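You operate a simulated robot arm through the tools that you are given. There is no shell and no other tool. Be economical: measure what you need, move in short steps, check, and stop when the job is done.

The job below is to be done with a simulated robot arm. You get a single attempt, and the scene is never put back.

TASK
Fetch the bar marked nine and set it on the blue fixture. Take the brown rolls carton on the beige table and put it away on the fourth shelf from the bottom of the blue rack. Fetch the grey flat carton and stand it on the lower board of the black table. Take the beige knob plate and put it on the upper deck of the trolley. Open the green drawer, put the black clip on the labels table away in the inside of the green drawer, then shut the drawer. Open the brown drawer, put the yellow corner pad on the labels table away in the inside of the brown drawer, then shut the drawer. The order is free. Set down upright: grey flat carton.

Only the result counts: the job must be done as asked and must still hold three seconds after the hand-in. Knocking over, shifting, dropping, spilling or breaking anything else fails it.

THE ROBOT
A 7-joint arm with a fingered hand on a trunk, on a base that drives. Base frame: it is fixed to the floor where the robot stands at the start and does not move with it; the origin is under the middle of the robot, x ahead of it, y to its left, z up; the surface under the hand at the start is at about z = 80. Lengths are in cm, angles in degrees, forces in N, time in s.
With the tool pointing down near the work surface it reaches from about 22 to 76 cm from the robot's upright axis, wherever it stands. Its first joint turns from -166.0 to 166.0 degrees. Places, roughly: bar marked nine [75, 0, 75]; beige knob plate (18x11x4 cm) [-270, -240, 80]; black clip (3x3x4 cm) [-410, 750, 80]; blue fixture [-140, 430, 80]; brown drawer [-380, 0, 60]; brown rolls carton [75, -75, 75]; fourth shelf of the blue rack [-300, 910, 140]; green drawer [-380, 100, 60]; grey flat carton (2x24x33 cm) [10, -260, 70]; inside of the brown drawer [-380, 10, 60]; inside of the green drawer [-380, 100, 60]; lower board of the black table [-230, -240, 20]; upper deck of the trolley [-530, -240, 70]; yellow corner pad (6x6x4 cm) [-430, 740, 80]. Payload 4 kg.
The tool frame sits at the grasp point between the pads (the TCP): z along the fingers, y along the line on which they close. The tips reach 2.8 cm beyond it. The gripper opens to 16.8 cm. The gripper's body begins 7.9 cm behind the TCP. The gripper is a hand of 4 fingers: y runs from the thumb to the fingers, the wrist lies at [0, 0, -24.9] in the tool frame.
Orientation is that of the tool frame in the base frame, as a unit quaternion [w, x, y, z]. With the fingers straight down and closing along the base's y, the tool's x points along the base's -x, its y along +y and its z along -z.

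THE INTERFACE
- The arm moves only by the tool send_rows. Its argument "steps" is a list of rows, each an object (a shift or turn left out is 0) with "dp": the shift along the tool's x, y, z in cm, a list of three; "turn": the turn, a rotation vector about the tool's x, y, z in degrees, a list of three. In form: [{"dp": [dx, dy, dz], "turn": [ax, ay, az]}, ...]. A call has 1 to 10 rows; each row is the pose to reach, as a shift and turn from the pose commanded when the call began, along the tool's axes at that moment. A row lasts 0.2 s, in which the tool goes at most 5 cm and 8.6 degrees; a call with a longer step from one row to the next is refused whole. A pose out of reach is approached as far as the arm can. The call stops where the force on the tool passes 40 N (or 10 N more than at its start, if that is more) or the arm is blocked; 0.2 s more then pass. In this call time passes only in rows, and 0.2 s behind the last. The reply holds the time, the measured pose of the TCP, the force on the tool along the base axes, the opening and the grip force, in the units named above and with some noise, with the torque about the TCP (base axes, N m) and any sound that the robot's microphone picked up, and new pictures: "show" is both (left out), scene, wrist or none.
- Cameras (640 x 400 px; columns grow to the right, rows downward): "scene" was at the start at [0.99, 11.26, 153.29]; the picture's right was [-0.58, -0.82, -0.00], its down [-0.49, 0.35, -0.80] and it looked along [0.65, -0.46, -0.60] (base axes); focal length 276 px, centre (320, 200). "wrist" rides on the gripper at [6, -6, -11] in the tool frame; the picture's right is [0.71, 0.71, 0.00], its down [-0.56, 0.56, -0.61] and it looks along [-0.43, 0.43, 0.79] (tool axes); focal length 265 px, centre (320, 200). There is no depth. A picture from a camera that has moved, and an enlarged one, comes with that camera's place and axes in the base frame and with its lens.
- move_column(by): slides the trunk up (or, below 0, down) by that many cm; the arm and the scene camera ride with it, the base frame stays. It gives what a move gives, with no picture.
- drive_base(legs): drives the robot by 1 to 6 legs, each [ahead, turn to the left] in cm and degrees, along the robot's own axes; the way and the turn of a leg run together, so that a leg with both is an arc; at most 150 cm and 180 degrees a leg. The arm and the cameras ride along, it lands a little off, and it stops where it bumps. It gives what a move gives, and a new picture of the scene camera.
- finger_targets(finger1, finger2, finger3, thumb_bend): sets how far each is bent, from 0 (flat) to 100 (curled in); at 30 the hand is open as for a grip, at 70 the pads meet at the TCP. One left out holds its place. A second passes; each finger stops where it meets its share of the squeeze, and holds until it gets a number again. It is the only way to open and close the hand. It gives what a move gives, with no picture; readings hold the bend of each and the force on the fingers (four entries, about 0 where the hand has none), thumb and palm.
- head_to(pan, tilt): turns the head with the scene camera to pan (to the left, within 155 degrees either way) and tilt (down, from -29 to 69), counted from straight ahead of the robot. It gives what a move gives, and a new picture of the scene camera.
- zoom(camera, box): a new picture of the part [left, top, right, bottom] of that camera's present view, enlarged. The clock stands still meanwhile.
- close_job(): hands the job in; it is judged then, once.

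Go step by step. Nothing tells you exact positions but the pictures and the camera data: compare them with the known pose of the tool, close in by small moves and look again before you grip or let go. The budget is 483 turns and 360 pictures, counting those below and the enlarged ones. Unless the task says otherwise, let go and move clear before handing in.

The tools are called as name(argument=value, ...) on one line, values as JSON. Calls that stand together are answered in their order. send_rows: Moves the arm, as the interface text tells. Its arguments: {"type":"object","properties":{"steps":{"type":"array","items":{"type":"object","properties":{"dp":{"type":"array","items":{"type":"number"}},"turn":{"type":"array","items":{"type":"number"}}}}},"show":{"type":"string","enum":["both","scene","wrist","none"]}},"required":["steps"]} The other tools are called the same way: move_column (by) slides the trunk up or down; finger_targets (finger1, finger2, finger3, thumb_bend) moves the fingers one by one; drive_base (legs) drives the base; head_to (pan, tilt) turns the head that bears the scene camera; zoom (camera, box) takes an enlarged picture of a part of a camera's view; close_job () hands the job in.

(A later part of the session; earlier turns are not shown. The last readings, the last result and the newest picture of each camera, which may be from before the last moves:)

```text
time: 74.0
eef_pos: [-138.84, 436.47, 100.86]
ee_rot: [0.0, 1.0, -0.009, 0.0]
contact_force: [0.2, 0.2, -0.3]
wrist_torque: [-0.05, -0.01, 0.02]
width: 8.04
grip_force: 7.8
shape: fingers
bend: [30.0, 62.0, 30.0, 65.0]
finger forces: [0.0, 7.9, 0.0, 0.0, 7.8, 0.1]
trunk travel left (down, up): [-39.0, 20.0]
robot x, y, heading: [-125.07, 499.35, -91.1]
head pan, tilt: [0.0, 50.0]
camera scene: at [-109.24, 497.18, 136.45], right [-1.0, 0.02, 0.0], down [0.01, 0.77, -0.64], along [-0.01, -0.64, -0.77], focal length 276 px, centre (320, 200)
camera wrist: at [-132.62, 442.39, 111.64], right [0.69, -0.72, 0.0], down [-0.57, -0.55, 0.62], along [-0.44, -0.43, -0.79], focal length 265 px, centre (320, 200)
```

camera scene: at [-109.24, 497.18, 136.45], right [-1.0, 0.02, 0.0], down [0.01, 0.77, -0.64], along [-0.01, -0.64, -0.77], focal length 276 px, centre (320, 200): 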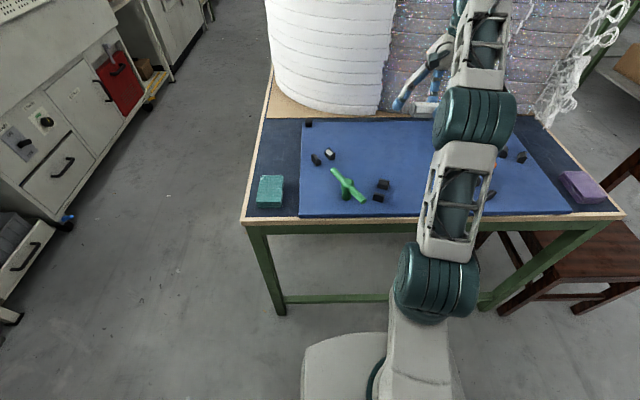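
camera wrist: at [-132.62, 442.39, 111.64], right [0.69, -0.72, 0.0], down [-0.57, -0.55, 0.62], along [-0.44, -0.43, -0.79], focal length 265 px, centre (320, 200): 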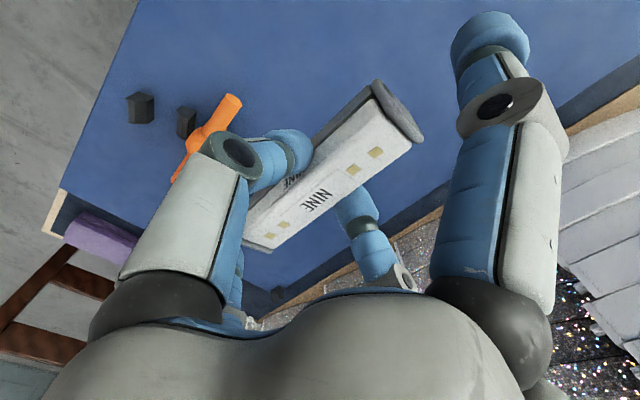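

I move slightly to the free spot at about (-138,430) and come down to z 89.

send_rows(steps=[{"dp": [0.5, 3, 3]}, {"dp": [1, 6.2, 6]}, {"dp": [1, 6.2, 10]}])

zoom(camera="scene", box=[290, 60, 590, 240])

```text
time: 74.8
eef_pos: [-137.85, 430.21, 90.68]
ee_rot: [0.0, 1.0, -0.01, -0.001]
contact_force: [1.3, -0.6, -0.1]
wrist_torque: [0.04, 0.04, -0.01]
width: 8.03
grip_force: 7.7
shape: fingers
bend: [30.0, 62.0, 30.0, 65.0]
finger forces: [0.0, 7.7, 0.0, 0.1, 7.4, 0.0]
out of reach, approached as far as the arm can: row 2
trunk travel left (down, up): [-39.0, 20.0]
robot x, y, heading: [-125.5, 499.31, -90.8]
head pan, tilt: [0.0, 50.0]
camera scene: at [-109.14, 497.08, 136.44], right [-1.0, 0.02, 0.0], down [0.01, 0.77, -0.64], along [-0.01, -0.64, -0.77], focal length 276 px, centre (320, 200)
camera wrist: at [-131.64, 436.11, 101.51], right [0.69, -0.72, 0.0], down [-0.57, -0.55, 0.62], along [-0.44, -0.43, -0.79], focal length 265 px, centre (320, 200)
```

scene: 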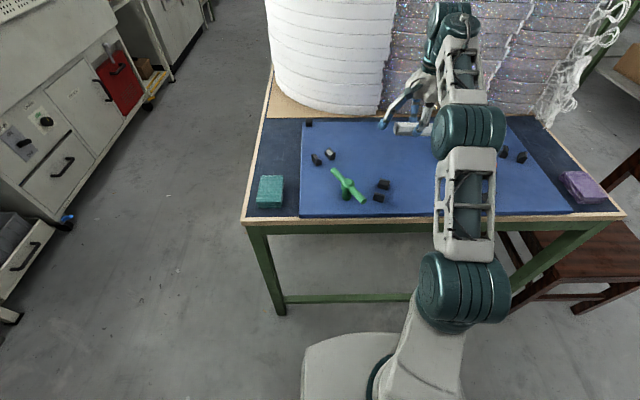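
wrist: 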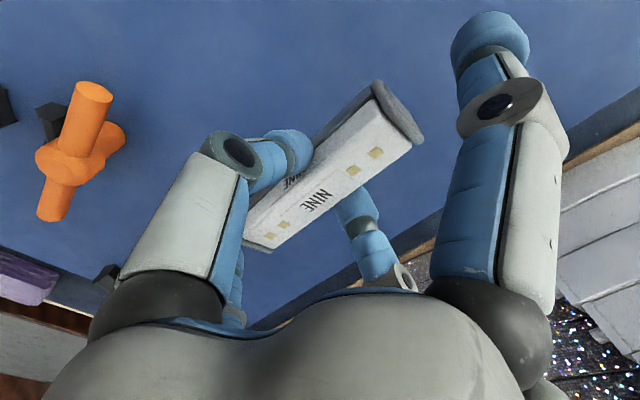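

```text
2.13 times, centred on (440, 150) of scene
camera zoom: at [-109.14, 497.08, 136.44], right [-1.0, 0.02, 0.0], down [0.01, 0.77, -0.64], along [-0.01, -0.64, -0.77], focal length 588 px, centre (64, 307)
```

zoom: 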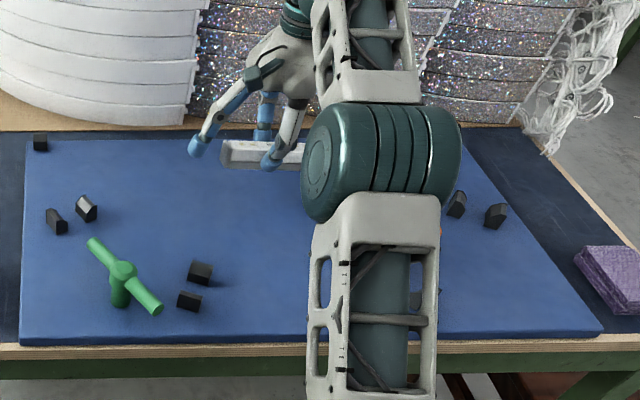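

The spot under the bar is clear. I lower slowly until it touches.

send_rows(steps=[{"dp": [0, 0, 1.5]}, {"dp": [0, 0, 3]}, {"dp": [0, 0, 4]}, {"dp": [0, 0, 4.5]}], show="none")

zoom(camera="scene", box=[340, 60, 490, 160])

```text
time: 75.8
eef_pos: [-137.99, 430.3, 86.14]
ee_rot: [0.0, 1.0, -0.01, -0.001]
contact_force: [0.7, -0.4, -0.7]
wrist_torque: [0.03, 0.01, -0.03]
width: 8.03
grip_force: 7.3
shape: fingers
bend: [30.0, 63.0, 30.0, 65.0]
finger forces: [0.0, 7.5, 0.0, 0.0, 7.4, 0.1]
trunk travel left (down, up): [-39.0, 20.0]
robot x, y, heading: [-125.31, 499.22, -91.1]
head pan, tilt: [0.0, 50.0]
```

```text
4.00 times, centred on (415, 110) of scene
camera zoom: at [-109.24, 497.18, 136.45], right [-1.0, 0.02, 0.0], down [0.01, 0.77, -0.64], along [-0.01, -0.64, -0.77], focal length 1103 px, centre (-60, 560)
```

zoom: 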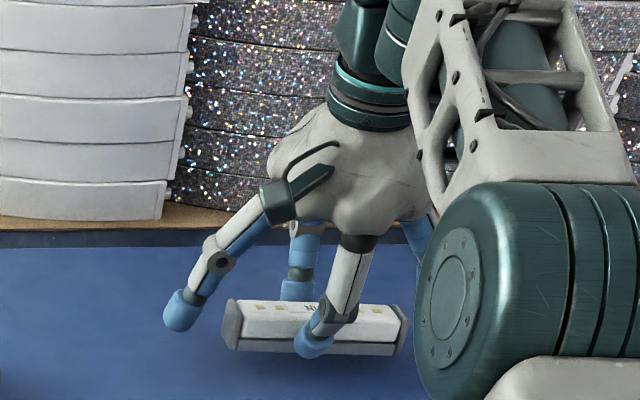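

send_rows(steps=[{"dp": [0, 0, 0.4]}, {"dp": [0, 0, 0.8]}, {"dp": [0, 0, 1.2]}, {"dp": [0, 0, 1.6]}], show="none")

zoom(camera="scene", box=[340, 60, 490, 160])

```text
time: 76.8
eef_pos: [-137.91, 430.16, 84.72]
ee_rot: [0.001, 1.0, -0.009, -0.001]
contact_force: [0.1, 0.5, -0.6]
wrist_torque: [-0.02, 0.02, -0.03]
width: 8.04
grip_force: 7.4
shape: fingers
bend: [30.0, 63.0, 30.0, 65.0]
finger forces: [0.0, 7.4, 0.0, 0.1, 7.4, 0.1]
trunk travel left (down, up): [-39.0, 20.0]
robot x, y, heading: [-125.59, 498.75, -91.3]
head pan, tilt: [0.0, 50.0]
```

```text
4.00 times, centred on (415, 110) of scene
camera zoom: at [-109.23, 497.17, 136.45], right [-1.0, 0.02, 0.0], down [0.01, 0.77, -0.64], along [-0.01, -0.64, -0.77], focal length 1103 px, centre (-60, 560)
```

zoom: 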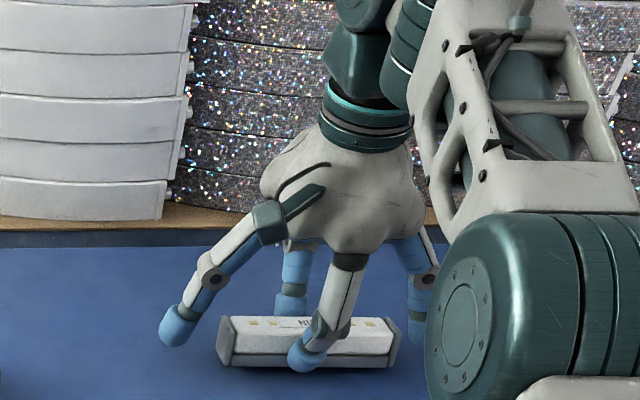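

Still a bit above; I continue in small steps.

send_rows(steps=[{"dp": [0, 0, 0.25]}, {"dp": [0, 0, 0.5]}, {"dp": [0, 0, 0.75]}, {"dp": [0, 0, 1.0]}], show="none")

```text
time: 77.8
eef_pos: [-137.83, 430.23, 83.71]
ee_rot: [0.002, 1.0, -0.009, -0.001]
contact_force: [-1.4, -0.1, 9.8]
wrist_torque: [-0.13, 0.04, 0.03]
width: 8.03
grip_force: 10.1
shape: fingers
bend: [30.0, 63.0, 30.0, 65.0]
finger forces: [0.0, 10.1, 0.1, 0.0, 10.3, 0.0]
trunk travel left (down, up): [-39.0, 20.0]
robot x, y, heading: [-125.49, 498.99, -91.0]
head pan, tilt: [0.0, 50.0]
```

Contact is felt. I open the two fingers and lift away.

finger_targets(finger2=30, thumb_bend=30)

send_rows(steps=[{"dp": [0, 0, -3]}, {"dp": [0, 0, -7]}, {"dp": [0, 0, -11]}, {"dp": [0, -4, -13]}, {"dp": [0, -8, -15]}])

```text
time: 78.8
eef_pos: [-137.87, 430.25, 83.61]
ee_rot: [0.0, 1.0, -0.009, -0.001]
contact_force: [0.6, 1.1, -0.2]
wrist_torque: [0.0, 0.03, 0.01]
width: 11.67
grip_force: 0.1
shape: fingers
bend: [30.0, 30.0, 30.0, 30.0]
finger forces: [0.0, 0.0, 0.0, 0.0, 0.0, 0.0]
trunk travel left (down, up): [-39.0, 20.0]
robot x, y, heading: [-125.56, 499.02, -91.0]
head pan, tilt: [0.0, 50.0]
```

```text
time: 80.0
eef_pos: [-137.54, 438.36, 98.8]
ee_rot: [0.0, 1.0, -0.01, -0.001]
contact_force: [-0.4, 0.7, -0.6]
wrist_torque: [0.02, 0.03, 0.02]
width: 11.69
grip_force: 0.1
shape: fingers
bend: [30.0, 30.0, 30.0, 30.0]
finger forces: [0.0, 0.0, 0.0, 0.0, 0.0, 0.0]
out of reach, approached as far as the arm can: row 3
trunk travel left (down, up): [-39.0, 20.0]
robot x, y, heading: [-125.0, 499.14, -91.1]
head pan, tilt: [0.0, 50.0]
camera scene: at [-109.25, 497.22, 136.45], right [-1.0, 0.02, 0.0], down [0.01, 0.77, -0.64], along [-0.01, -0.64, -0.77], focal length 276 px, centre (320, 200)
camera wrist: at [-131.4, 444.22, 109.68], right [0.69, -0.72, 0.0], down [-0.57, -0.55, 0.62], along [-0.44, -0.43, -0.79], focal length 265 px, centre (320, 200)
```

scene: 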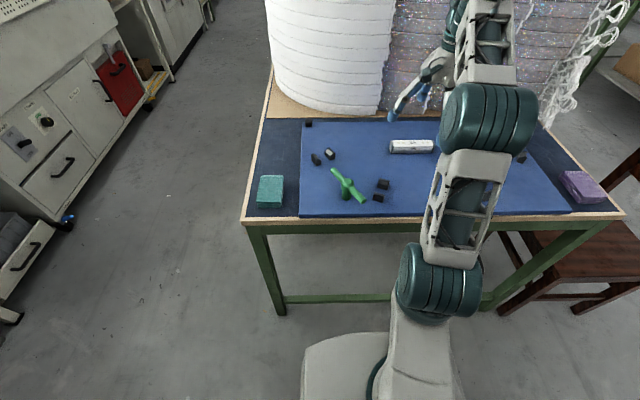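
wrist: 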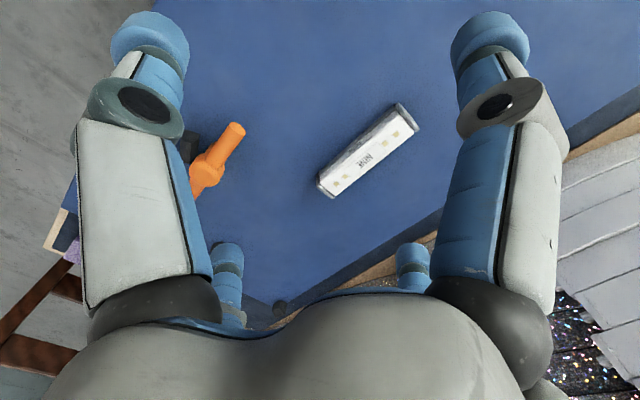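

The bar rests on the blue fixture. Next I plan to open both drawers at (-380,0..100), so I draw the arm in, raise the trunk, and look toward the other aisle.

send_rows(steps=[{"dp": [0, -4, -3]}, {"dp": [0, -8, -6]}, {"dp": [2, -12, -9]}, {"dp": [4, -16, -12]}, {"dp": [6, -20, -14]}, {"dp": [8, -23, -16]}], show="none")

move_column(by=10)

head_to(pan=-50, tilt=20)

head_to(pan=-100, tilt=20)

```text
refused: row 3 steps farther than a row can; nothing moved
```

```text
time: 81.3
eef_pos: [-137.56, 438.23, 108.66]
ee_rot: [0.0, 1.0, -0.009, -0.001]
contact_force: [-0.5, -0.3, -0.2]
wrist_torque: [-0.02, -0.03, 0.0]
width: 11.72
grip_force: 0.1
shape: fingers
bend: [30.0, 30.0, 30.0, 30.0]
finger forces: [0.1, 0.1, 0.0, 0.1, 0.0, 0.1]
trunk travel left (down, up): [-49.0, 10.0]
robot x, y, heading: [-125.31, 499.09, -91.3]
head pan, tilt: [0.0, 50.0]
```

```text
time: 82.5
eef_pos: [-137.5, 438.32, 108.76]
ee_rot: [0.0, 1.0, -0.01, -0.001]
contact_force: [0.1, 2.0, -0.8]
wrist_torque: [-0.03, 0.01, 0.0]
width: 11.7
grip_force: 0.1
shape: fingers
bend: [30.0, 30.0, 30.0, 30.0]
finger forces: [0.0, 0.1, 0.0, 0.0, 0.0, 0.1]
trunk travel left (down, up): [-49.0, 10.0]
robot x, y, heading: [-125.14, 499.54, -91.0]
head pan, tilt: [-50.0, 20.0]
camera scene: at [-116.34, 499.02, 151.01], right [-0.63, 0.78, 0.0], down [0.27, 0.22, -0.94], along [-0.73, -0.59, -0.34], focal length 276 px, centre (320, 200)
```

scene: 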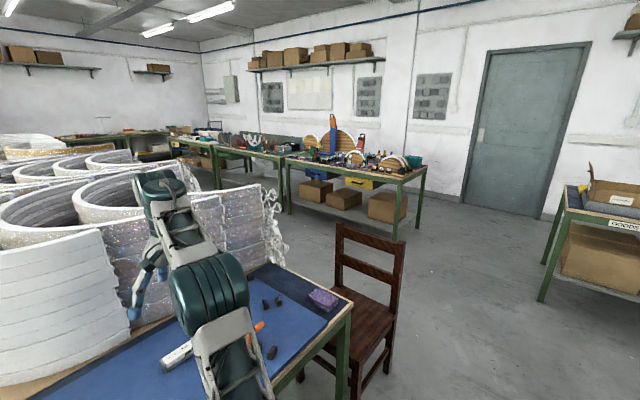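

```text
time: 83.7
eef_pos: [-137.52, 438.27, 108.78]
ee_rot: [0.0, 1.0, -0.009, 0.0]
contact_force: [0.8, 0.1, 1.2]
wrist_torque: [0.02, 0.01, -0.01]
width: 11.69
grip_force: 0.1
shape: fingers
bend: [30.0, 30.0, 30.0, 30.0]
finger forces: [0.0, 0.0, 0.0, 0.0, 0.1, 0.0]
trunk travel left (down, up): [-49.0, 10.0]
robot x, y, heading: [-125.28, 499.37, -91.2]
head pan, tilt: [-100.0, 20.0]
camera scene: at [-118.24, 506.66, 151.01], right [0.19, 0.98, 0.0], down [0.34, -0.07, -0.94], along [-0.92, 0.18, -0.34], focal length 276 px, centre (320, 200)
```

scene: 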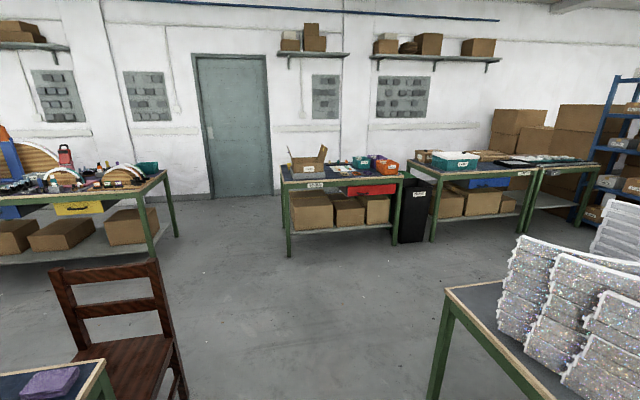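

The chair stands at x -185..-235, and the way along y 510 is clear. I draw the arm in first.

send_rows(steps=[{"dp": [0, -4, -2]}, {"dp": [0, -8, -4]}, {"dp": [1, -12, -6]}, {"dp": [2, -16, -8]}, {"dp": [3, -20, -10]}, {"dp": [4, -23, -12]}], show="none")

drive_base(legs=[[0, -95], [150, 0]])

```text
time: 85.1
eef_pos: [-132.24, 459.29, 117.64]
ee_rot: [0.0, 1.0, -0.012, -0.001]
contact_force: [0.5, 0.1, 0.8]
wrist_torque: [0.0, 0.07, 0.02]
width: 11.69
grip_force: 0.1
shape: fingers
bend: [30.0, 30.0, 30.0, 30.0]
finger forces: [0.0, 0.0, 0.1, 0.1, 0.0, 0.1]
out of reach, approached as far as the arm can: row 5, 6
trunk travel left (down, up): [-49.0, 10.0]
robot x, y, heading: [-125.42, 499.02, -91.1]
head pan, tilt: [-100.0, 20.0]
```

```text
time: 96.5
eef_pos: [-316.56, 517.58, 117.56]
ee_rot: [0.001, -0.688, 0.726, 0.0]
contact_force: [-0.3, 0.0, -0.4]
wrist_torque: [-0.01, 0.0, 0.03]
width: 11.73
grip_force: 0.1
shape: fingers
bend: [30.0, 30.0, 30.0, 30.0]
finger forces: [0.1, 0.0, 0.0, 0.1, 0.0, 0.0]
trunk travel left (down, up): [-49.0, 10.0]
robot x, y, heading: [-276.95, 509.27, 176.9]
head pan, tilt: [-100.0, 20.0]
camera scene: at [-269.76, 501.59, 151.01], right [0.97, -0.23, 0.0], down [-0.08, -0.33, -0.94], along [0.21, 0.92, -0.34], focal length 276 px, centre (320, 200)
```

scene: 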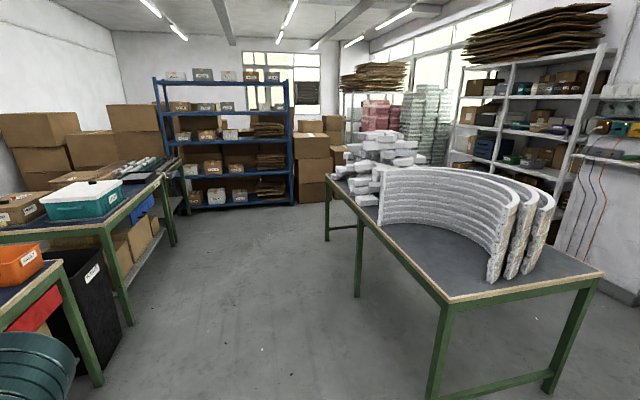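

I see the blue rack ahead to the right, for later. Now I turn left toward -y and look down the aisle to the drawers.

drive_base(legs=[[0, 92]])

head_to(pan=-20, tilt=20)

```text
time: 100.8
eef_pos: [-283.94, 469.15, 117.63]
ee_rot: [0.0, 1.0, -0.01, -0.001]
contact_force: [0.0, 1.0, 0.4]
wrist_torque: [-0.03, 0.03, 0.0]
width: 11.7
grip_force: 0.0
shape: fingers
bend: [30.0, 30.0, 30.0, 30.0]
finger forces: [0.0, 0.0, 0.0, 0.0, 0.0, 0.0]
trunk travel left (down, up): [-49.0, 10.0]
robot x, y, heading: [-276.89, 509.09, -91.1]
head pan, tilt: [-100.0, 20.0]
camera scene: at [-269.7, 516.6, 151.01], right [0.19, 0.98, 0.0], down [0.34, -0.07, -0.94], along [-0.92, 0.18, -0.34], focal length 276 px, centre (320, 200)
```

scene: 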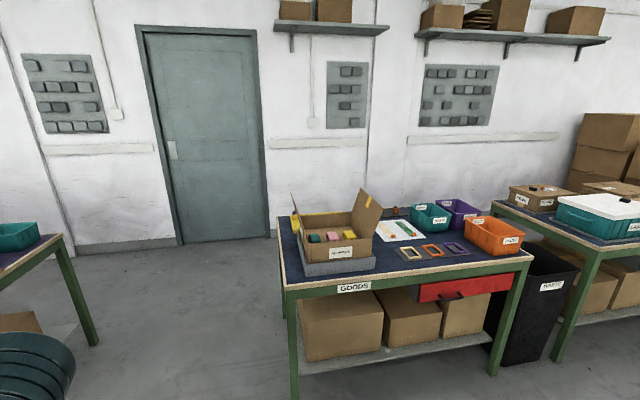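

```text
time: 102.3
eef_pos: [-283.85, 469.18, 117.65]
ee_rot: [0.0, 1.0, -0.01, -0.002]
contact_force: [0.6, -1.1, 0.3]
wrist_torque: [-0.02, 0.04, -0.01]
width: 11.71
grip_force: 0.1
shape: fingers
bend: [30.0, 30.0, 30.0, 30.0]
finger forces: [0.0, 0.1, 0.1, 0.1, 0.0, 0.0]
trunk travel left (down, up): [-49.0, 10.0]
robot x, y, heading: [-276.62, 509.1, -91.0]
head pan, tilt: [-20.0, 20.0]
camera scene: at [-263.92, 506.13, 151.01], right [-0.93, 0.36, 0.0], down [0.12, 0.32, -0.94], along [-0.34, -0.88, -0.34], focal length 276 px, centre (320, 200)
```

scene: 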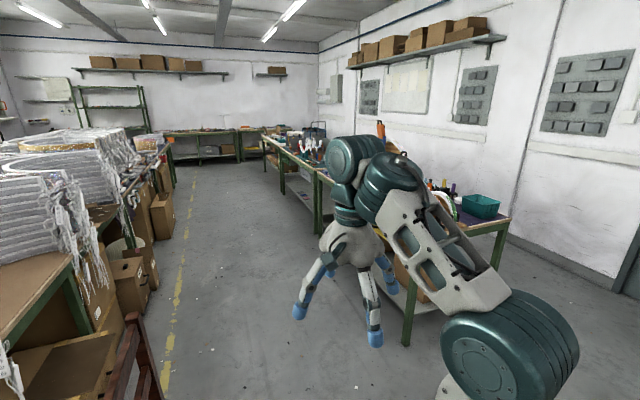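

The aisle between x -200 and -360 is clear. I drive south down it.

drive_base(legs=[[150, 0], [150, 0], [70, 0]])

head_to(pan=-60, tilt=30)

```text
time: 120.3
eef_pos: [-277.45, 97.59, 117.58]
ee_rot: [0.001, 1.0, 0.013, -0.001]
contact_force: [-0.1, 0.9, 0.6]
wrist_torque: [0.02, 0.0, 0.01]
width: 11.72
grip_force: 0.0
shape: fingers
bend: [30.0, 30.0, 30.0, 30.0]
finger forces: [0.0, 0.0, 0.0, 0.1, 0.0, 0.0]
trunk travel left (down, up): [-49.0, 10.0]
robot x, y, heading: [-272.23, 137.78, -88.9]
head pan, tilt: [-20.0, 20.0]
camera scene: at [-259.16, 135.38, 151.01], right [-0.95, 0.32, 0.0], down [0.11, 0.32, -0.94], along [-0.3, -0.89, -0.34], focal length 276 px, centre (320, 200)
```

scene: 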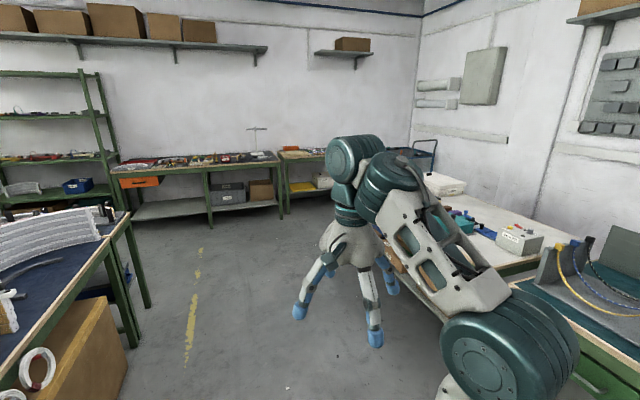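

```text
time: 121.4
eef_pos: [-277.54, 97.58, 117.61]
ee_rot: [0.0, 1.0, 0.011, -0.001]
contact_force: [0.1, -0.3, 0.6]
wrist_torque: [0.03, 0.01, 0.0]
width: 11.7
grip_force: 0.1
shape: fingers
bend: [30.0, 30.0, 30.0, 30.0]
finger forces: [0.1, 0.0, 0.0, 0.1, 0.1, 0.0]
trunk travel left (down, up): [-49.0, 10.0]
robot x, y, heading: [-272.31, 138.05, -88.7]
head pan, tilt: [-60.0, 30.0]
camera scene: at [-263.9, 139.5, 149.41], right [-0.52, 0.85, 0.0], down [0.43, 0.26, -0.87], along [-0.74, -0.45, -0.5], focal length 276 px, centre (320, 200)
```

scene: 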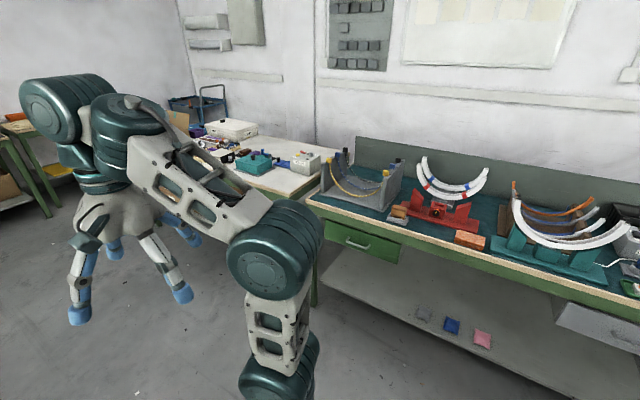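

The green drawer's handle is at about (-357,102,70). I drive down to y 100 and turn right to face the drawers.

drive_base(legs=[[35, 0], [0, -91]])

head_to(pan=20, tilt=40)

```text
time: 127.5
eef_pos: [-311.3, 109.99, 117.61]
ee_rot: [0.001, -0.701, 0.713, 0.0]
contact_force: [-0.1, 0.2, 0.5]
wrist_torque: [0.0, -0.01, -0.02]
width: 11.74
grip_force: 0.1
shape: fingers
bend: [30.0, 30.0, 30.0, 30.0]
finger forces: [0.1, 0.0, 0.0, 0.0, 0.1, 0.1]
trunk travel left (down, up): [-49.0, 10.0]
robot x, y, heading: [-271.49, 103.52, 179.0]
head pan, tilt: [-60.0, 30.0]
camera scene: at [-270.16, 94.71, 149.41], right [0.87, 0.49, 0.0], down [0.24, -0.44, -0.87], along [-0.42, 0.76, -0.5], focal length 276 px, centre (320, 200)
```

scene: 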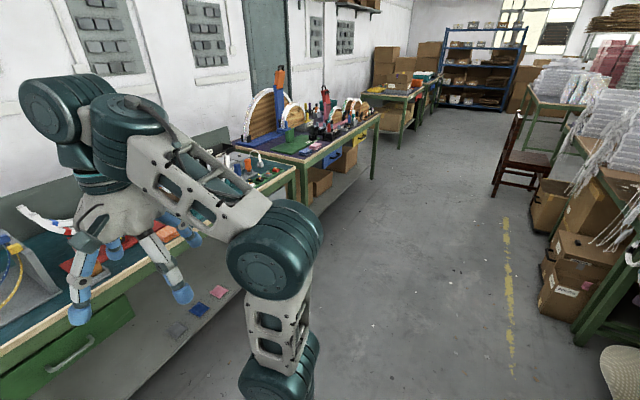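

```text
time: 129.1
eef_pos: [-311.44, 110.02, 117.42]
ee_rot: [0.0, -0.701, 0.713, 0.001]
contact_force: [0.8, 0.7, -0.6]
wrist_torque: [0.01, 0.03, -0.01]
width: 11.71
grip_force: 0.0
shape: fingers
bend: [30.0, 30.0, 30.0, 30.0]
finger forces: [0.0, 0.0, 0.0, 0.0, 0.1, 0.0]
trunk travel left (down, up): [-49.0, 10.0]
robot x, y, heading: [-271.24, 103.17, 179.3]
head pan, tilt: [20.0, 40.0]
camera scene: at [-273.78, 84.01, 147.87], right [-0.33, 0.94, 0.0], down [0.61, 0.21, -0.77], along [-0.72, -0.25, -0.64], focal length 276 px, centre (320, 200)
```

scene: 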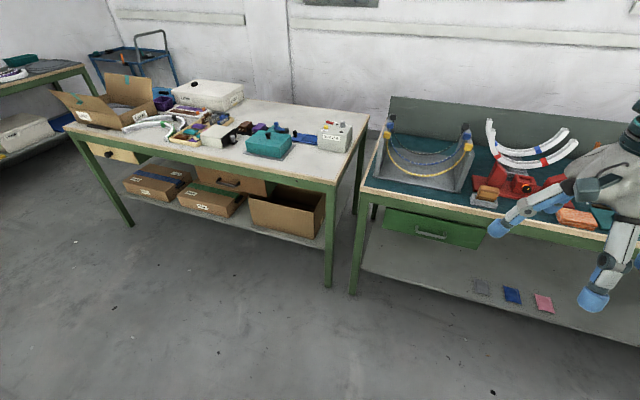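

I see both drawers: the green one with its handle near (-357,101) and the brown one under the next table near (-364,3). I zoom in for details.

zoom(camera="scene", box=[360, 190, 520, 290])

zoom(camera="scene", box=[160, 130, 320, 230])

```text
4.00 times, centred on (440, 240) of scene
camera zoom: at [-273.78, 84.01, 147.87], right [-0.33, 0.94, 0.0], down [0.61, 0.21, -0.77], along [-0.72, -0.25, -0.64], focal length 1103 px, centre (-160, 40)
```

zoom: 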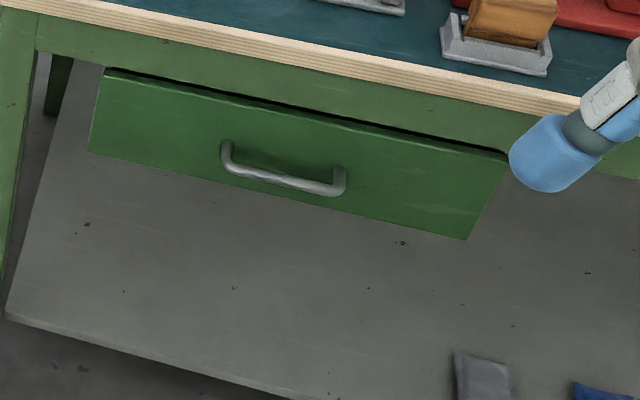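

```text
4.00 times, centred on (240, 180) of scene
camera zoom: at [-273.78, 84.01, 147.87], right [-0.33, 0.94, 0.0], down [0.61, 0.21, -0.77], along [-0.72, -0.25, -0.64], focal length 1103 px, centre (640, 280)
```

zoom: 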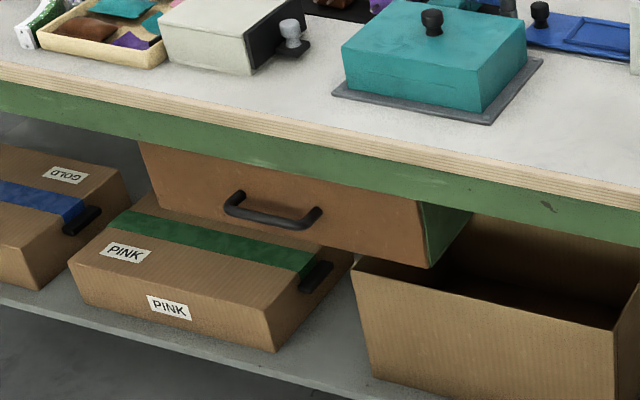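

The handles are horizontal bars. I lower the trunk and turn the hand to point forward, fingers closing vertically.

move_column(by=-30)

send_rows(steps=[{"dp": [0.9, 2.4, 1.2], "turn": [-8.5, 0, 0]}, {"dp": [1.8, 4.8, 2.4], "turn": [-17, 0, 0]}, {"dp": [2.7, 7.2, 3.6], "turn": [-25.5, 0, 0]}, {"dp": [3.6, 9.6, 4.8], "turn": [-34, 0, 0]}, {"dp": [4.5, 12, 6], "turn": [-42.5, 0, 0]}, {"dp": [5.4, 14.4, 7.2], "turn": [-51, 0, 0]}, {"dp": [6.3, 16.8, 8.4], "turn": [-59.5, 0, 0]}, {"dp": [7.2, 19.2, 9.6], "turn": [-68, 0, 0]}, {"dp": [8.1, 21.6, 10.8], "turn": [-76.5, 0, 0]}, {"dp": [9, 24, 12], "turn": [-85, 0, 0]}])

```text
time: 132.1
eef_pos: [-311.41, 110.07, 87.57]
ee_rot: [0.001, -0.702, 0.712, 0.0]
contact_force: [-0.2, -0.1, 0.8]
wrist_torque: [0.01, -0.03, -0.01]
width: 11.75
grip_force: 0.0
shape: fingers
bend: [30.0, 30.0, 30.0, 30.0]
finger forces: [0.1, 0.1, 0.0, 0.0, 0.0, 0.0]
trunk travel left (down, up): [-19.0, 40.0]
robot x, y, heading: [-271.28, 103.18, 179.3]
head pan, tilt: [20.0, 40.0]
```

```text
time: 134.3
eef_pos: [-335.52, 101.23, 75.65]
ee_rot: [-0.474, -0.517, 0.525, 0.482]
contact_force: [-0.1, -0.1, 0.5]
wrist_torque: [0.01, -0.03, 0.03]
width: 11.73
grip_force: 0.0
shape: fingers
bend: [30.0, 30.0, 30.0, 30.0]
finger forces: [0.0, 0.1, 0.0, 0.0, 0.0, 0.0]
trunk travel left (down, up): [-19.0, 40.0]
robot x, y, heading: [-271.27, 103.02, 179.2]
head pan, tilt: [20.0, 40.0]
camera scene: at [-273.74, 84.03, 117.88], right [-0.33, 0.94, 0.0], down [0.61, 0.21, -0.77], along [-0.72, -0.25, -0.64], focal length 276 px, centre (320, 200)
camera wrist: at [-324.16, 95.13, 70.42], right [-0.07, -0.71, 0.7], down [0.57, 0.55, 0.61], along [-0.82, 0.45, 0.37], focal length 265 px, centre (320, 200)
```

scene: 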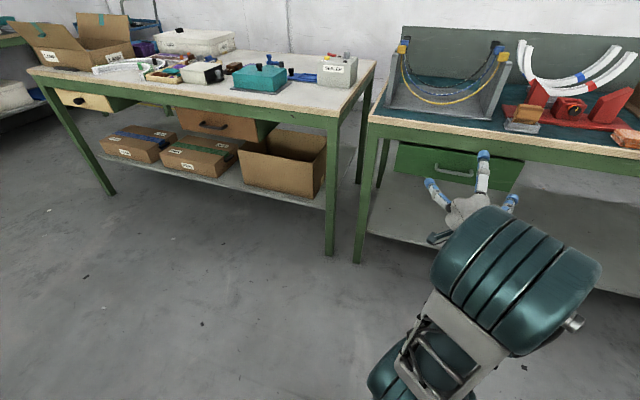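
wrist: 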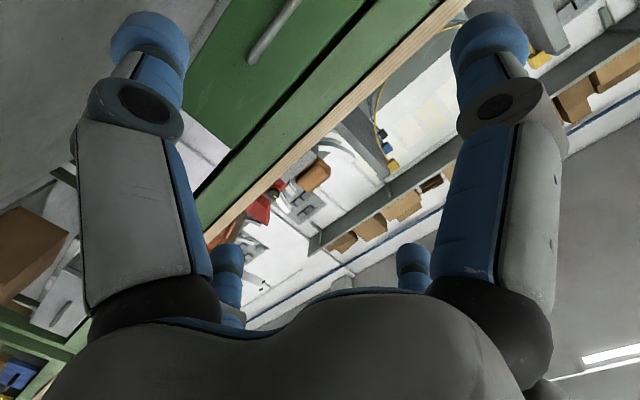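

The pointing works. The handle centre triangulates to about (-358,101,67). I straighten the hand and move to 8 cm in front of it.

send_rows(steps=[{"dp": [0, -3, 2], "turn": [-3, 0, 0]}, {"dp": [0, -5.5, 5], "turn": [-5, 0, 0]}, {"dp": [0, -6.8, 9], "turn": [-5, 0, 0]}, {"dp": [0, -6.8, 13], "turn": [-5, 0, 0]}])

zoom(camera="scene", box=[380, 110, 560, 250])

```text
time: 135.3
eef_pos: [-347.97, 101.52, 67.62]
ee_rot: [-0.495, -0.496, 0.503, 0.505]
contact_force: [0.3, -0.1, -0.3]
wrist_torque: [0.01, -0.02, 0.02]
width: 11.73
grip_force: 0.0
shape: fingers
bend: [30.0, 30.0, 30.0, 30.0]
finger forces: [0.0, 0.0, 0.0, 0.0, 0.0, 0.0]
trunk travel left (down, up): [-19.0, 40.0]
robot x, y, heading: [-271.29, 103.21, 179.1]
head pan, tilt: [20.0, 40.0]
camera scene: at [-273.76, 84.01, 117.87], right [-0.33, 0.94, 0.0], down [0.61, 0.21, -0.77], along [-0.72, -0.25, -0.64], focal length 276 px, centre (320, 200)
camera wrist: at [-337.11, 95.34, 61.52], right [-0.01, -0.71, 0.71], down [0.62, 0.55, 0.56], along [-0.78, 0.45, 0.44], focal length 265 px, centre (320, 200)
```

scene: 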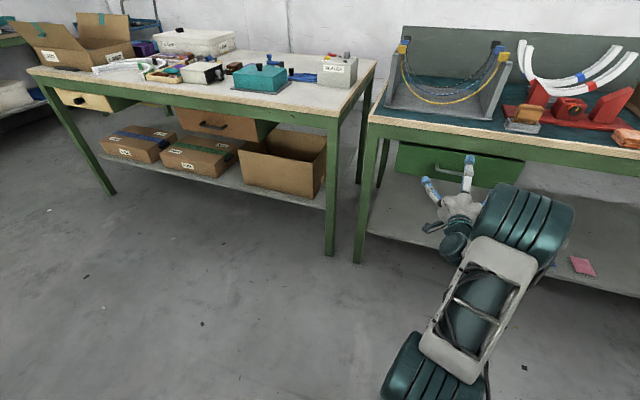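
wrist: 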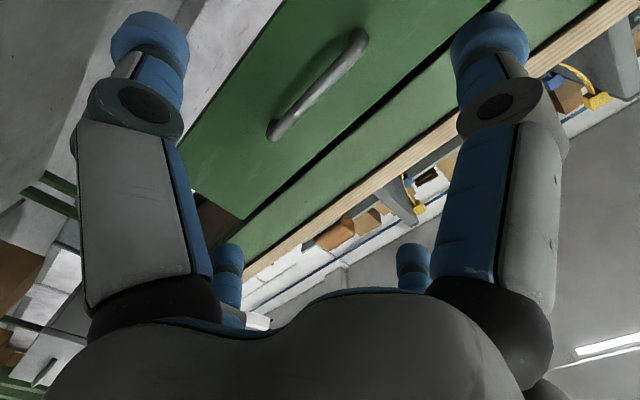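

```text
2.86 times, centred on (470, 180) of scene
camera zoom: at [-273.76, 84.01, 117.87], right [-0.33, 0.94, 0.0], down [0.61, 0.21, -0.77], along [-0.72, -0.25, -0.64], focal length 788 px, centre (-109, 257)
```

zoom: 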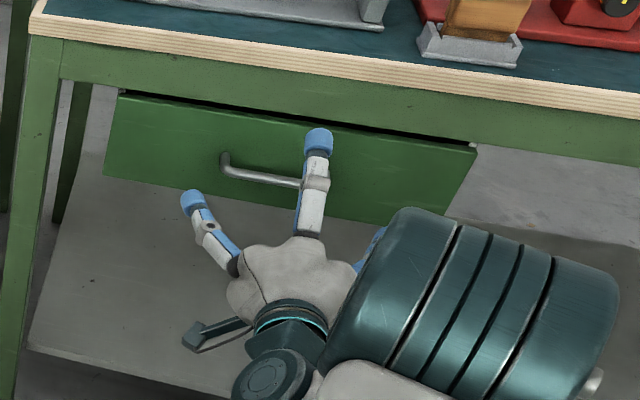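

The handle sits at about y 100, z 65. I move forward so that its bar is between the fingers, then grip.

send_rows(steps=[{"dp": [1.2, -2.2, 2]}, {"dp": [1.2, -2.2, 5]}, {"dp": [1.2, -2.2, 7]}, {"dp": [1.2, -2.2, 8.3]}], show="wrist")

zoom(camera="scene", box=[380, 110, 560, 250])

```text
time: 136.3
eef_pos: [-356.27, 100.49, 65.44]
ee_rot: [-0.496, -0.496, 0.503, 0.504]
contact_force: [0.2, -0.2, 0.3]
wrist_torque: [0.0, 0.01, 0.0]
width: 11.73
grip_force: 0.0
shape: fingers
bend: [30.0, 30.0, 30.0, 30.0]
finger forces: [0.0, 0.0, 0.1, 0.0, 0.0, 0.1]
trunk travel left (down, up): [-19.0, 40.0]
robot x, y, heading: [-271.33, 102.9, 179.3]
head pan, tilt: [20.0, 40.0]
camera wrist: at [-345.42, 94.31, 59.29], right [-0.01, -0.71, 0.71], down [0.62, 0.55, 0.56], along [-0.78, 0.45, 0.44], focal length 265 px, centre (320, 200)
```

wrist: 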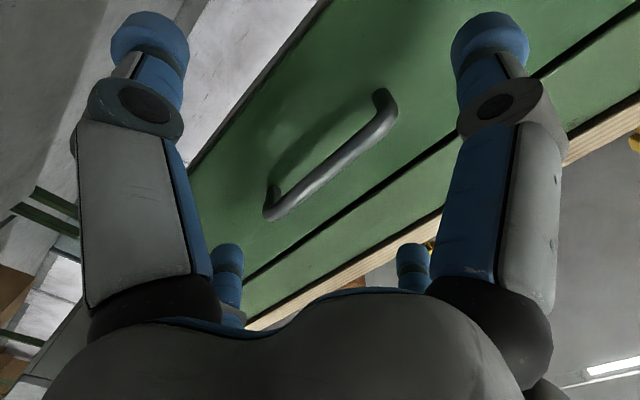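

```text
2.86 times, centred on (470, 180) of scene
camera zoom: at [-273.78, 84.0, 117.87], right [-0.33, 0.94, 0.0], down [0.61, 0.21, -0.77], along [-0.72, -0.25, -0.64], focal length 788 px, centre (-109, 257)
```

zoom: 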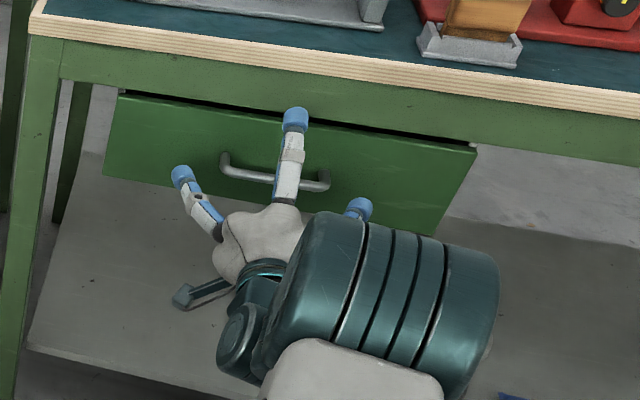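

The bar is about 2–3 cm ahead of the TCP; I go 1.5 cm further and close.

send_rows(steps=[{"dp": [0, -0.4, 0.8]}, {"dp": [0, -0.4, 1.5]}], show="none")

finger_targets(finger2=70, thumb_bend=70)

zoom(camera="wrist", box=[0, 0, 640, 400])

```text
time: 136.9
eef_pos: [-357.57, 100.42, 65.14]
ee_rot: [-0.496, -0.496, 0.504, 0.504]
contact_force: [0.5, -0.2, 0.3]
wrist_torque: [-0.02, 0.0, -0.02]
width: 11.72
grip_force: 0.0
shape: fingers
bend: [30.0, 30.0, 30.0, 30.0]
finger forces: [0.0, 0.0, 0.0, 0.1, 0.1, 0.1]
trunk travel left (down, up): [-19.0, 40.0]
robot x, y, heading: [-271.37, 103.55, 179.5]
head pan, tilt: [20.0, 40.0]
```

```text
time: 137.9
eef_pos: [-357.64, 100.53, 65.2]
ee_rot: [-0.496, -0.496, 0.503, 0.505]
contact_force: [-0.6, 0.3, 6.4]
wrist_torque: [0.0, 0.1, -0.02]
width: 7.89
grip_force: 2.8
shape: fingers
bend: [30.0, 65.0, 30.0, 70.0]
finger forces: [0.0, 6.3, 0.0, 0.1, 0.0, 0.0]
trunk travel left (down, up): [-19.0, 40.0]
robot x, y, heading: [-271.27, 103.39, 179.5]
head pan, tilt: [20.0, 40.0]
```

```text
1.00 times, centred on (320, 200) of wrist (not enlarged: the box is as wide or as high as the picture)
camera zoom: at [-346.79, 94.3, 59.05], right [-0.01, -0.71, 0.71], down [0.62, 0.55, 0.56], along [-0.78, 0.45, 0.44], focal length 265 px, centre (320, 200)
```

zoom: 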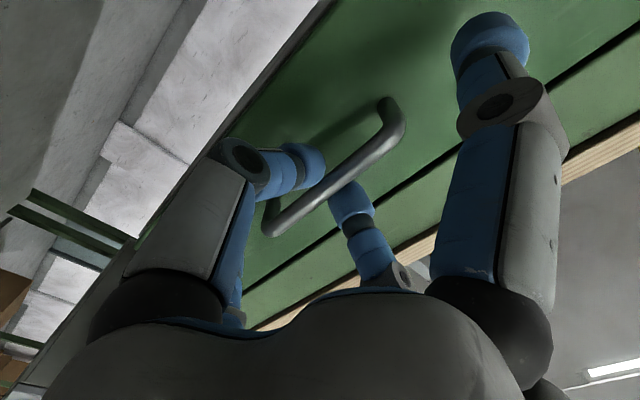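

Finger 2 touches the bar but the thumb does not yet; I close the thumb further.

finger_targets(finger2=75, thumb_bend=85)

zoom(camera="wrist", box=[200, 60, 460, 260])

```text
time: 138.9
eef_pos: [-357.71, 100.39, 64.8]
ee_rot: [-0.495, -0.498, 0.504, 0.503]
contact_force: [11.3, 0.8, -10.0]
wrist_torque: [0.01, -0.1, -0.01]
width: 7.91
grip_force: 13.6
shape: fingers
bend: [30.0, 63.0, 30.0, 81.0]
finger forces: [0.0, 7.2, 0.1, 0.0, 19.3, 0.1]
trunk travel left (down, up): [-19.0, 40.0]
robot x, y, heading: [-271.43, 103.57, 179.3]
head pan, tilt: [20.0, 40.0]
```

```text
2.00 times, centred on (330, 160) of wrist
camera zoom: at [-346.73, 94.3, 58.78], right [-0.01, -0.71, 0.71], down [0.62, 0.55, 0.56], along [-0.78, 0.45, 0.43], focal length 531 px, centre (300, 280)
```

zoom: 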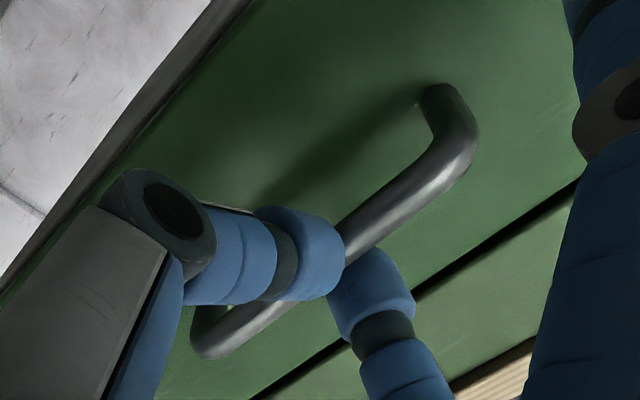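

The bar is gripped between thumb and finger. I pull back with the arm.

send_rows(steps=[{"dp": [0, 0, -1.5]}, {"dp": [0, 0, -3]}, {"dp": [0, 0, -4.5]}, {"dp": [0, 0, -6]}, {"dp": [0, 0, -8]}], show="scene")

```text
time: 140.1
eef_pos: [-349.91, 100.45, 65.13]
ee_rot: [-0.495, -0.496, 0.504, 0.505]
contact_force: [0.0, -1.3, -1.0]
wrist_torque: [-0.01, 0.03, -0.05]
width: 7.99
grip_force: 0.1
shape: fingers
bend: [30.0, 65.0, 30.0, 84.0]
finger forces: [0.1, 0.0, 0.0, 0.1, 0.1, 0.1]
trunk travel left (down, up): [-19.0, 40.0]
robot x, y, heading: [-271.23, 103.39, 178.9]
head pan, tilt: [20.0, 40.0]
camera scene: at [-273.79, 83.99, 117.87], right [-0.33, 0.94, 0.0], down [0.61, 0.21, -0.77], along [-0.72, -0.25, -0.64], focal length 276 px, centre (320, 200)
```

scene: 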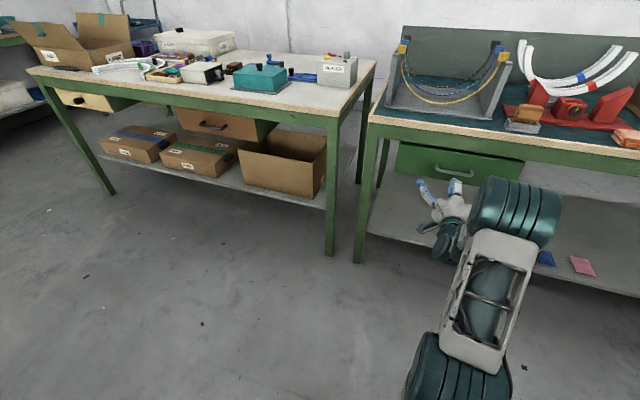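

The fingers slipped off the bar. I open them, go deeper by about 2 cm and try again.

finger_targets(finger2=35, thumb_bend=35)

send_rows(steps=[{"dp": [0, 0, 4]}, {"dp": [0, 0, 8]}, {"dp": [0, 0, 9]}, {"dp": [0, 0, 9.6]}, {"dp": [0, 0, 10.2]}], show="wrist")

```text
time: 141.1
eef_pos: [-349.82, 100.45, 65.2]
ee_rot: [-0.496, -0.497, 0.504, 0.504]
contact_force: [0.5, -0.3, -0.5]
wrist_torque: [-0.02, -0.03, -0.01]
width: 10.97
grip_force: 0.0
shape: fingers
bend: [30.0, 35.0, 30.0, 35.0]
finger forces: [0.0, 0.1, 0.1, 0.0, 0.0, 0.0]
trunk travel left (down, up): [-19.0, 40.0]
robot x, y, heading: [-271.46, 103.19, 179.1]
head pan, tilt: [20.0, 40.0]
```

```text
time: 142.3
eef_pos: [-359.97, 100.58, 65.09]
ee_rot: [-0.496, -0.496, 0.503, 0.505]
contact_force: [0.5, 0.4, 0.4]
wrist_torque: [0.02, -0.01, -0.01]
width: 11.02
grip_force: 0.1
shape: fingers
bend: [30.0, 35.0, 30.0, 35.0]
finger forces: [0.0, 0.1, 0.0, 0.0, 0.0, 0.0]
trunk travel left (down, up): [-19.0, 40.0]
robot x, y, heading: [-271.32, 103.11, 179.4]
head pan, tilt: [20.0, 40.0]
camera wrist: at [-349.17, 94.35, 58.99], right [-0.01, -0.71, 0.71], down [0.62, 0.55, 0.56], along [-0.78, 0.45, 0.44], focal length 265 px, centre (320, 200)
```

wrist: 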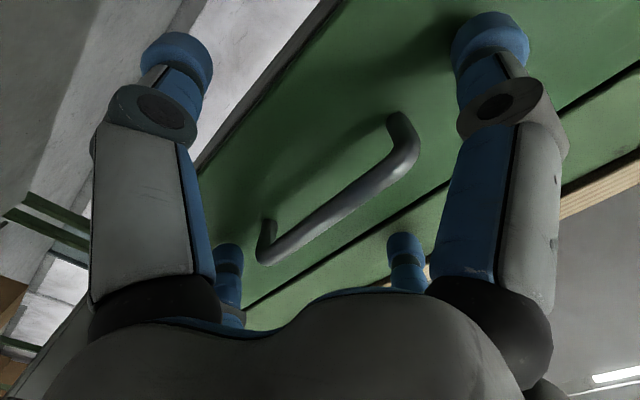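

No contact with the front yet, and the bar is now near the TCP. I close firmly.

finger_targets(finger2=80, thumb_bend=80)

send_rows(steps=[{"dp": [0, 0, -1]}, {"dp": [0, 0, -2]}, {"dp": [0, 0, -3]}, {"dp": [0, 0, -4]}, {"dp": [0, 0, -5]}], show="both")

```text
time: 143.3
eef_pos: [-360.04, 100.52, 64.89]
ee_rot: [-0.494, -0.498, 0.504, 0.503]
contact_force: [9.8, 1.2, -15.7]
wrist_torque: [0.02, -0.6, 0.01]
width: 9.25
grip_force: 13.1
shape: fingers
bend: [30.0, 41.0, 30.0, 49.0]
finger forces: [0.0, 6.0, 0.2, 0.1, 20.3, 0.0]
trunk travel left (down, up): [-19.0, 40.0]
robot x, y, heading: [-271.27, 103.25, 179.4]
head pan, tilt: [20.0, 40.0]
```

```text
time: 144.5
eef_pos: [-354.76, 100.57, 65.15]
ee_rot: [-0.496, -0.496, 0.503, 0.505]
contact_force: [0.0, 0.2, 0.4]
wrist_torque: [0.0, 0.01, 0.02]
width: 8.23
grip_force: 0.0
shape: fingers
bend: [30.0, 47.0, 30.0, 59.0]
finger forces: [0.0, 0.0, 0.0, 0.1, 0.0, 0.1]
trunk travel left (down, up): [-19.0, 40.0]
robot x, y, heading: [-271.5, 103.05, 179.3]
head pan, tilt: [20.0, 40.0]
camera scene: at [-273.8, 84.0, 117.87], right [-0.33, 0.94, 0.0], down [0.61, 0.21, -0.77], along [-0.72, -0.25, -0.64], focal length 276 px, centre (320, 200)
camera wrist: at [-344.0, 94.31, 58.96], right [-0.01, -0.71, 0.71], down [0.62, 0.55, 0.56], along [-0.78, 0.45, 0.44], focal length 265 px, centre (320, 200)
```

scene: 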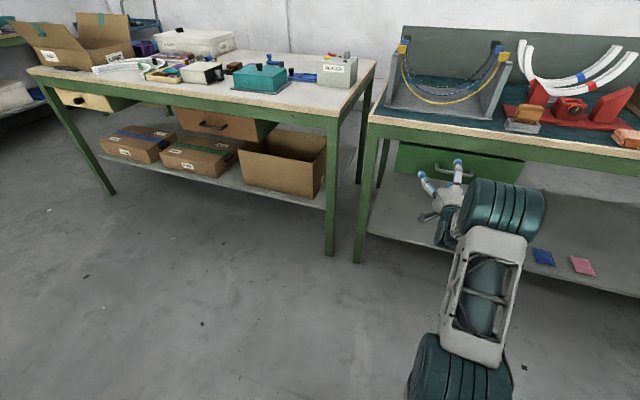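
wrist: 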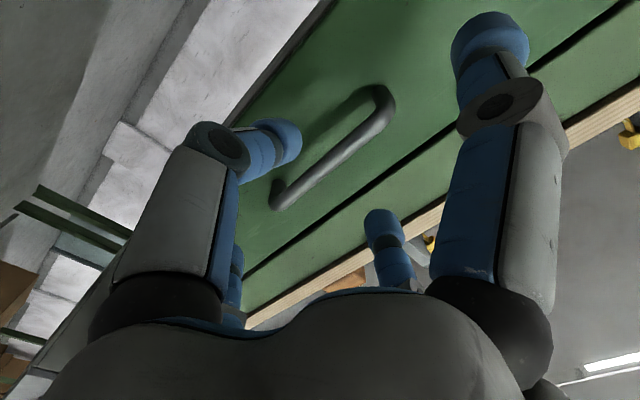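

While closing at that depth the tips met the drawer front. I pre-bend the fingers to a narrow gap first, then slide them over the bar.

finger_targets(finger2=57, thumb_bend=57)

zoom(camera="wrist", box=[0, 0, 640, 400])

```text
time: 145.5
eef_pos: [-354.95, 100.55, 65.07]
ee_rot: [-0.496, -0.496, 0.503, 0.505]
contact_force: [-0.1, -0.1, -0.4]
wrist_torque: [0.0, 0.0, -0.03]
width: 8.61
grip_force: 0.0
shape: fingers
bend: [30.0, 56.0, 30.0, 56.0]
finger forces: [0.0, 0.1, 0.0, 0.0, 0.0, 0.0]
trunk travel left (down, up): [-19.0, 40.0]
robot x, y, heading: [-271.17, 103.37, 179.1]
head pan, tilt: [20.0, 40.0]
```

```text
1.00 times, centred on (320, 200) of wrist (not enlarged: the box is as wide or as high as the picture)
camera zoom: at [-344.0, 94.31, 58.94], right [-0.01, -0.71, 0.71], down [0.62, 0.55, 0.56], along [-0.78, 0.45, 0.44], focal length 265 px, centre (320, 200)
```

zoom: 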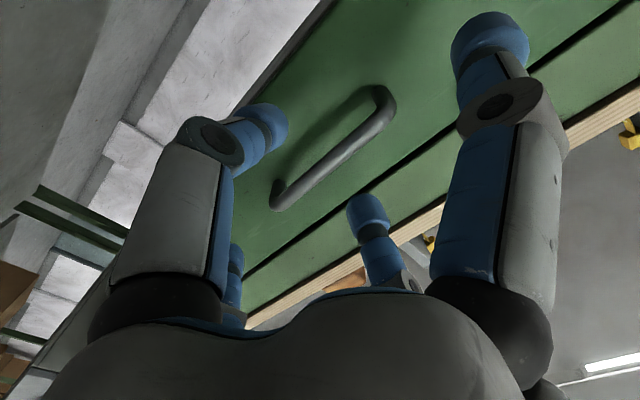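

The bar lies in the gap. I slide forward and close.

send_rows(steps=[{"dp": [0, 0, 2]}, {"dp": [0, 0, 3.5]}, {"dp": [0, 0, 4.3]}, {"dp": [0, 0, 5]}], show="none")

finger_targets(finger2=85, thumb_bend=85)

zoom(camera="wrist", box=[200, 60, 460, 260])

```text
time: 146.5
eef_pos: [-359.67, 100.74, 64.94]
ee_rot: [-0.495, -0.498, 0.504, 0.504]
contact_force: [27.7, 0.8, 3.4]
wrist_torque: [-0.01, 0.95, 0.12]
width: 8.54
grip_force: 15.0
shape: fingers
bend: [30.0, 54.0, 30.0, 57.0]
finger forces: [0.1, 24.0, 0.0, 0.0, 4.5, 0.1]
trunk travel left (down, up): [-19.0, 40.0]
robot x, y, heading: [-271.23, 103.28, 179.2]
head pan, tilt: [20.0, 40.0]
stopped in row 4: the force on the tool passed its limit at 51 N (the readings are from after the stop); the commanded pose is now the measured one
```

```text
time: 147.5
eef_pos: [-359.73, 100.58, 64.63]
ee_rot: [-0.494, -0.499, 0.505, 0.503]
contact_force: [-2.3, 0.4, -0.6]
wrist_torque: [0.03, -0.04, 0.02]
width: 7.9
grip_force: 0.0
shape: fingers
bend: [30.0, 73.0, 30.0, 80.0]
finger forces: [0.0, 0.1, 0.1, 0.0, 0.1, 0.0]
trunk travel left (down, up): [-19.0, 40.0]
robot x, y, heading: [-271.17, 103.09, 179.0]
head pan, tilt: [20.0, 40.0]
```

```text
2.00 times, centred on (330, 160) of wrist
camera zoom: at [-348.8, 94.45, 58.62], right [-0.02, -0.71, 0.71], down [0.62, 0.55, 0.56], along [-0.78, 0.45, 0.43], focal length 531 px, centre (300, 280)
```

zoom: 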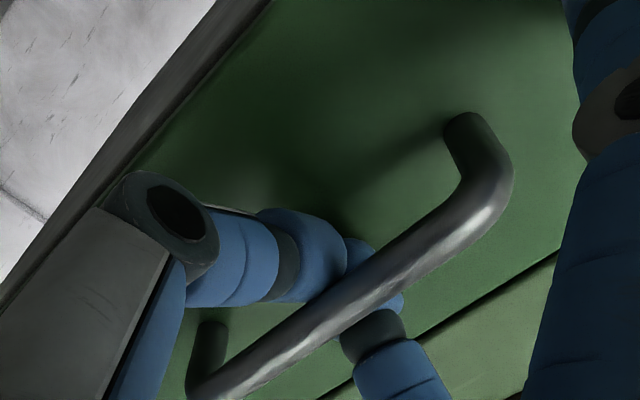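

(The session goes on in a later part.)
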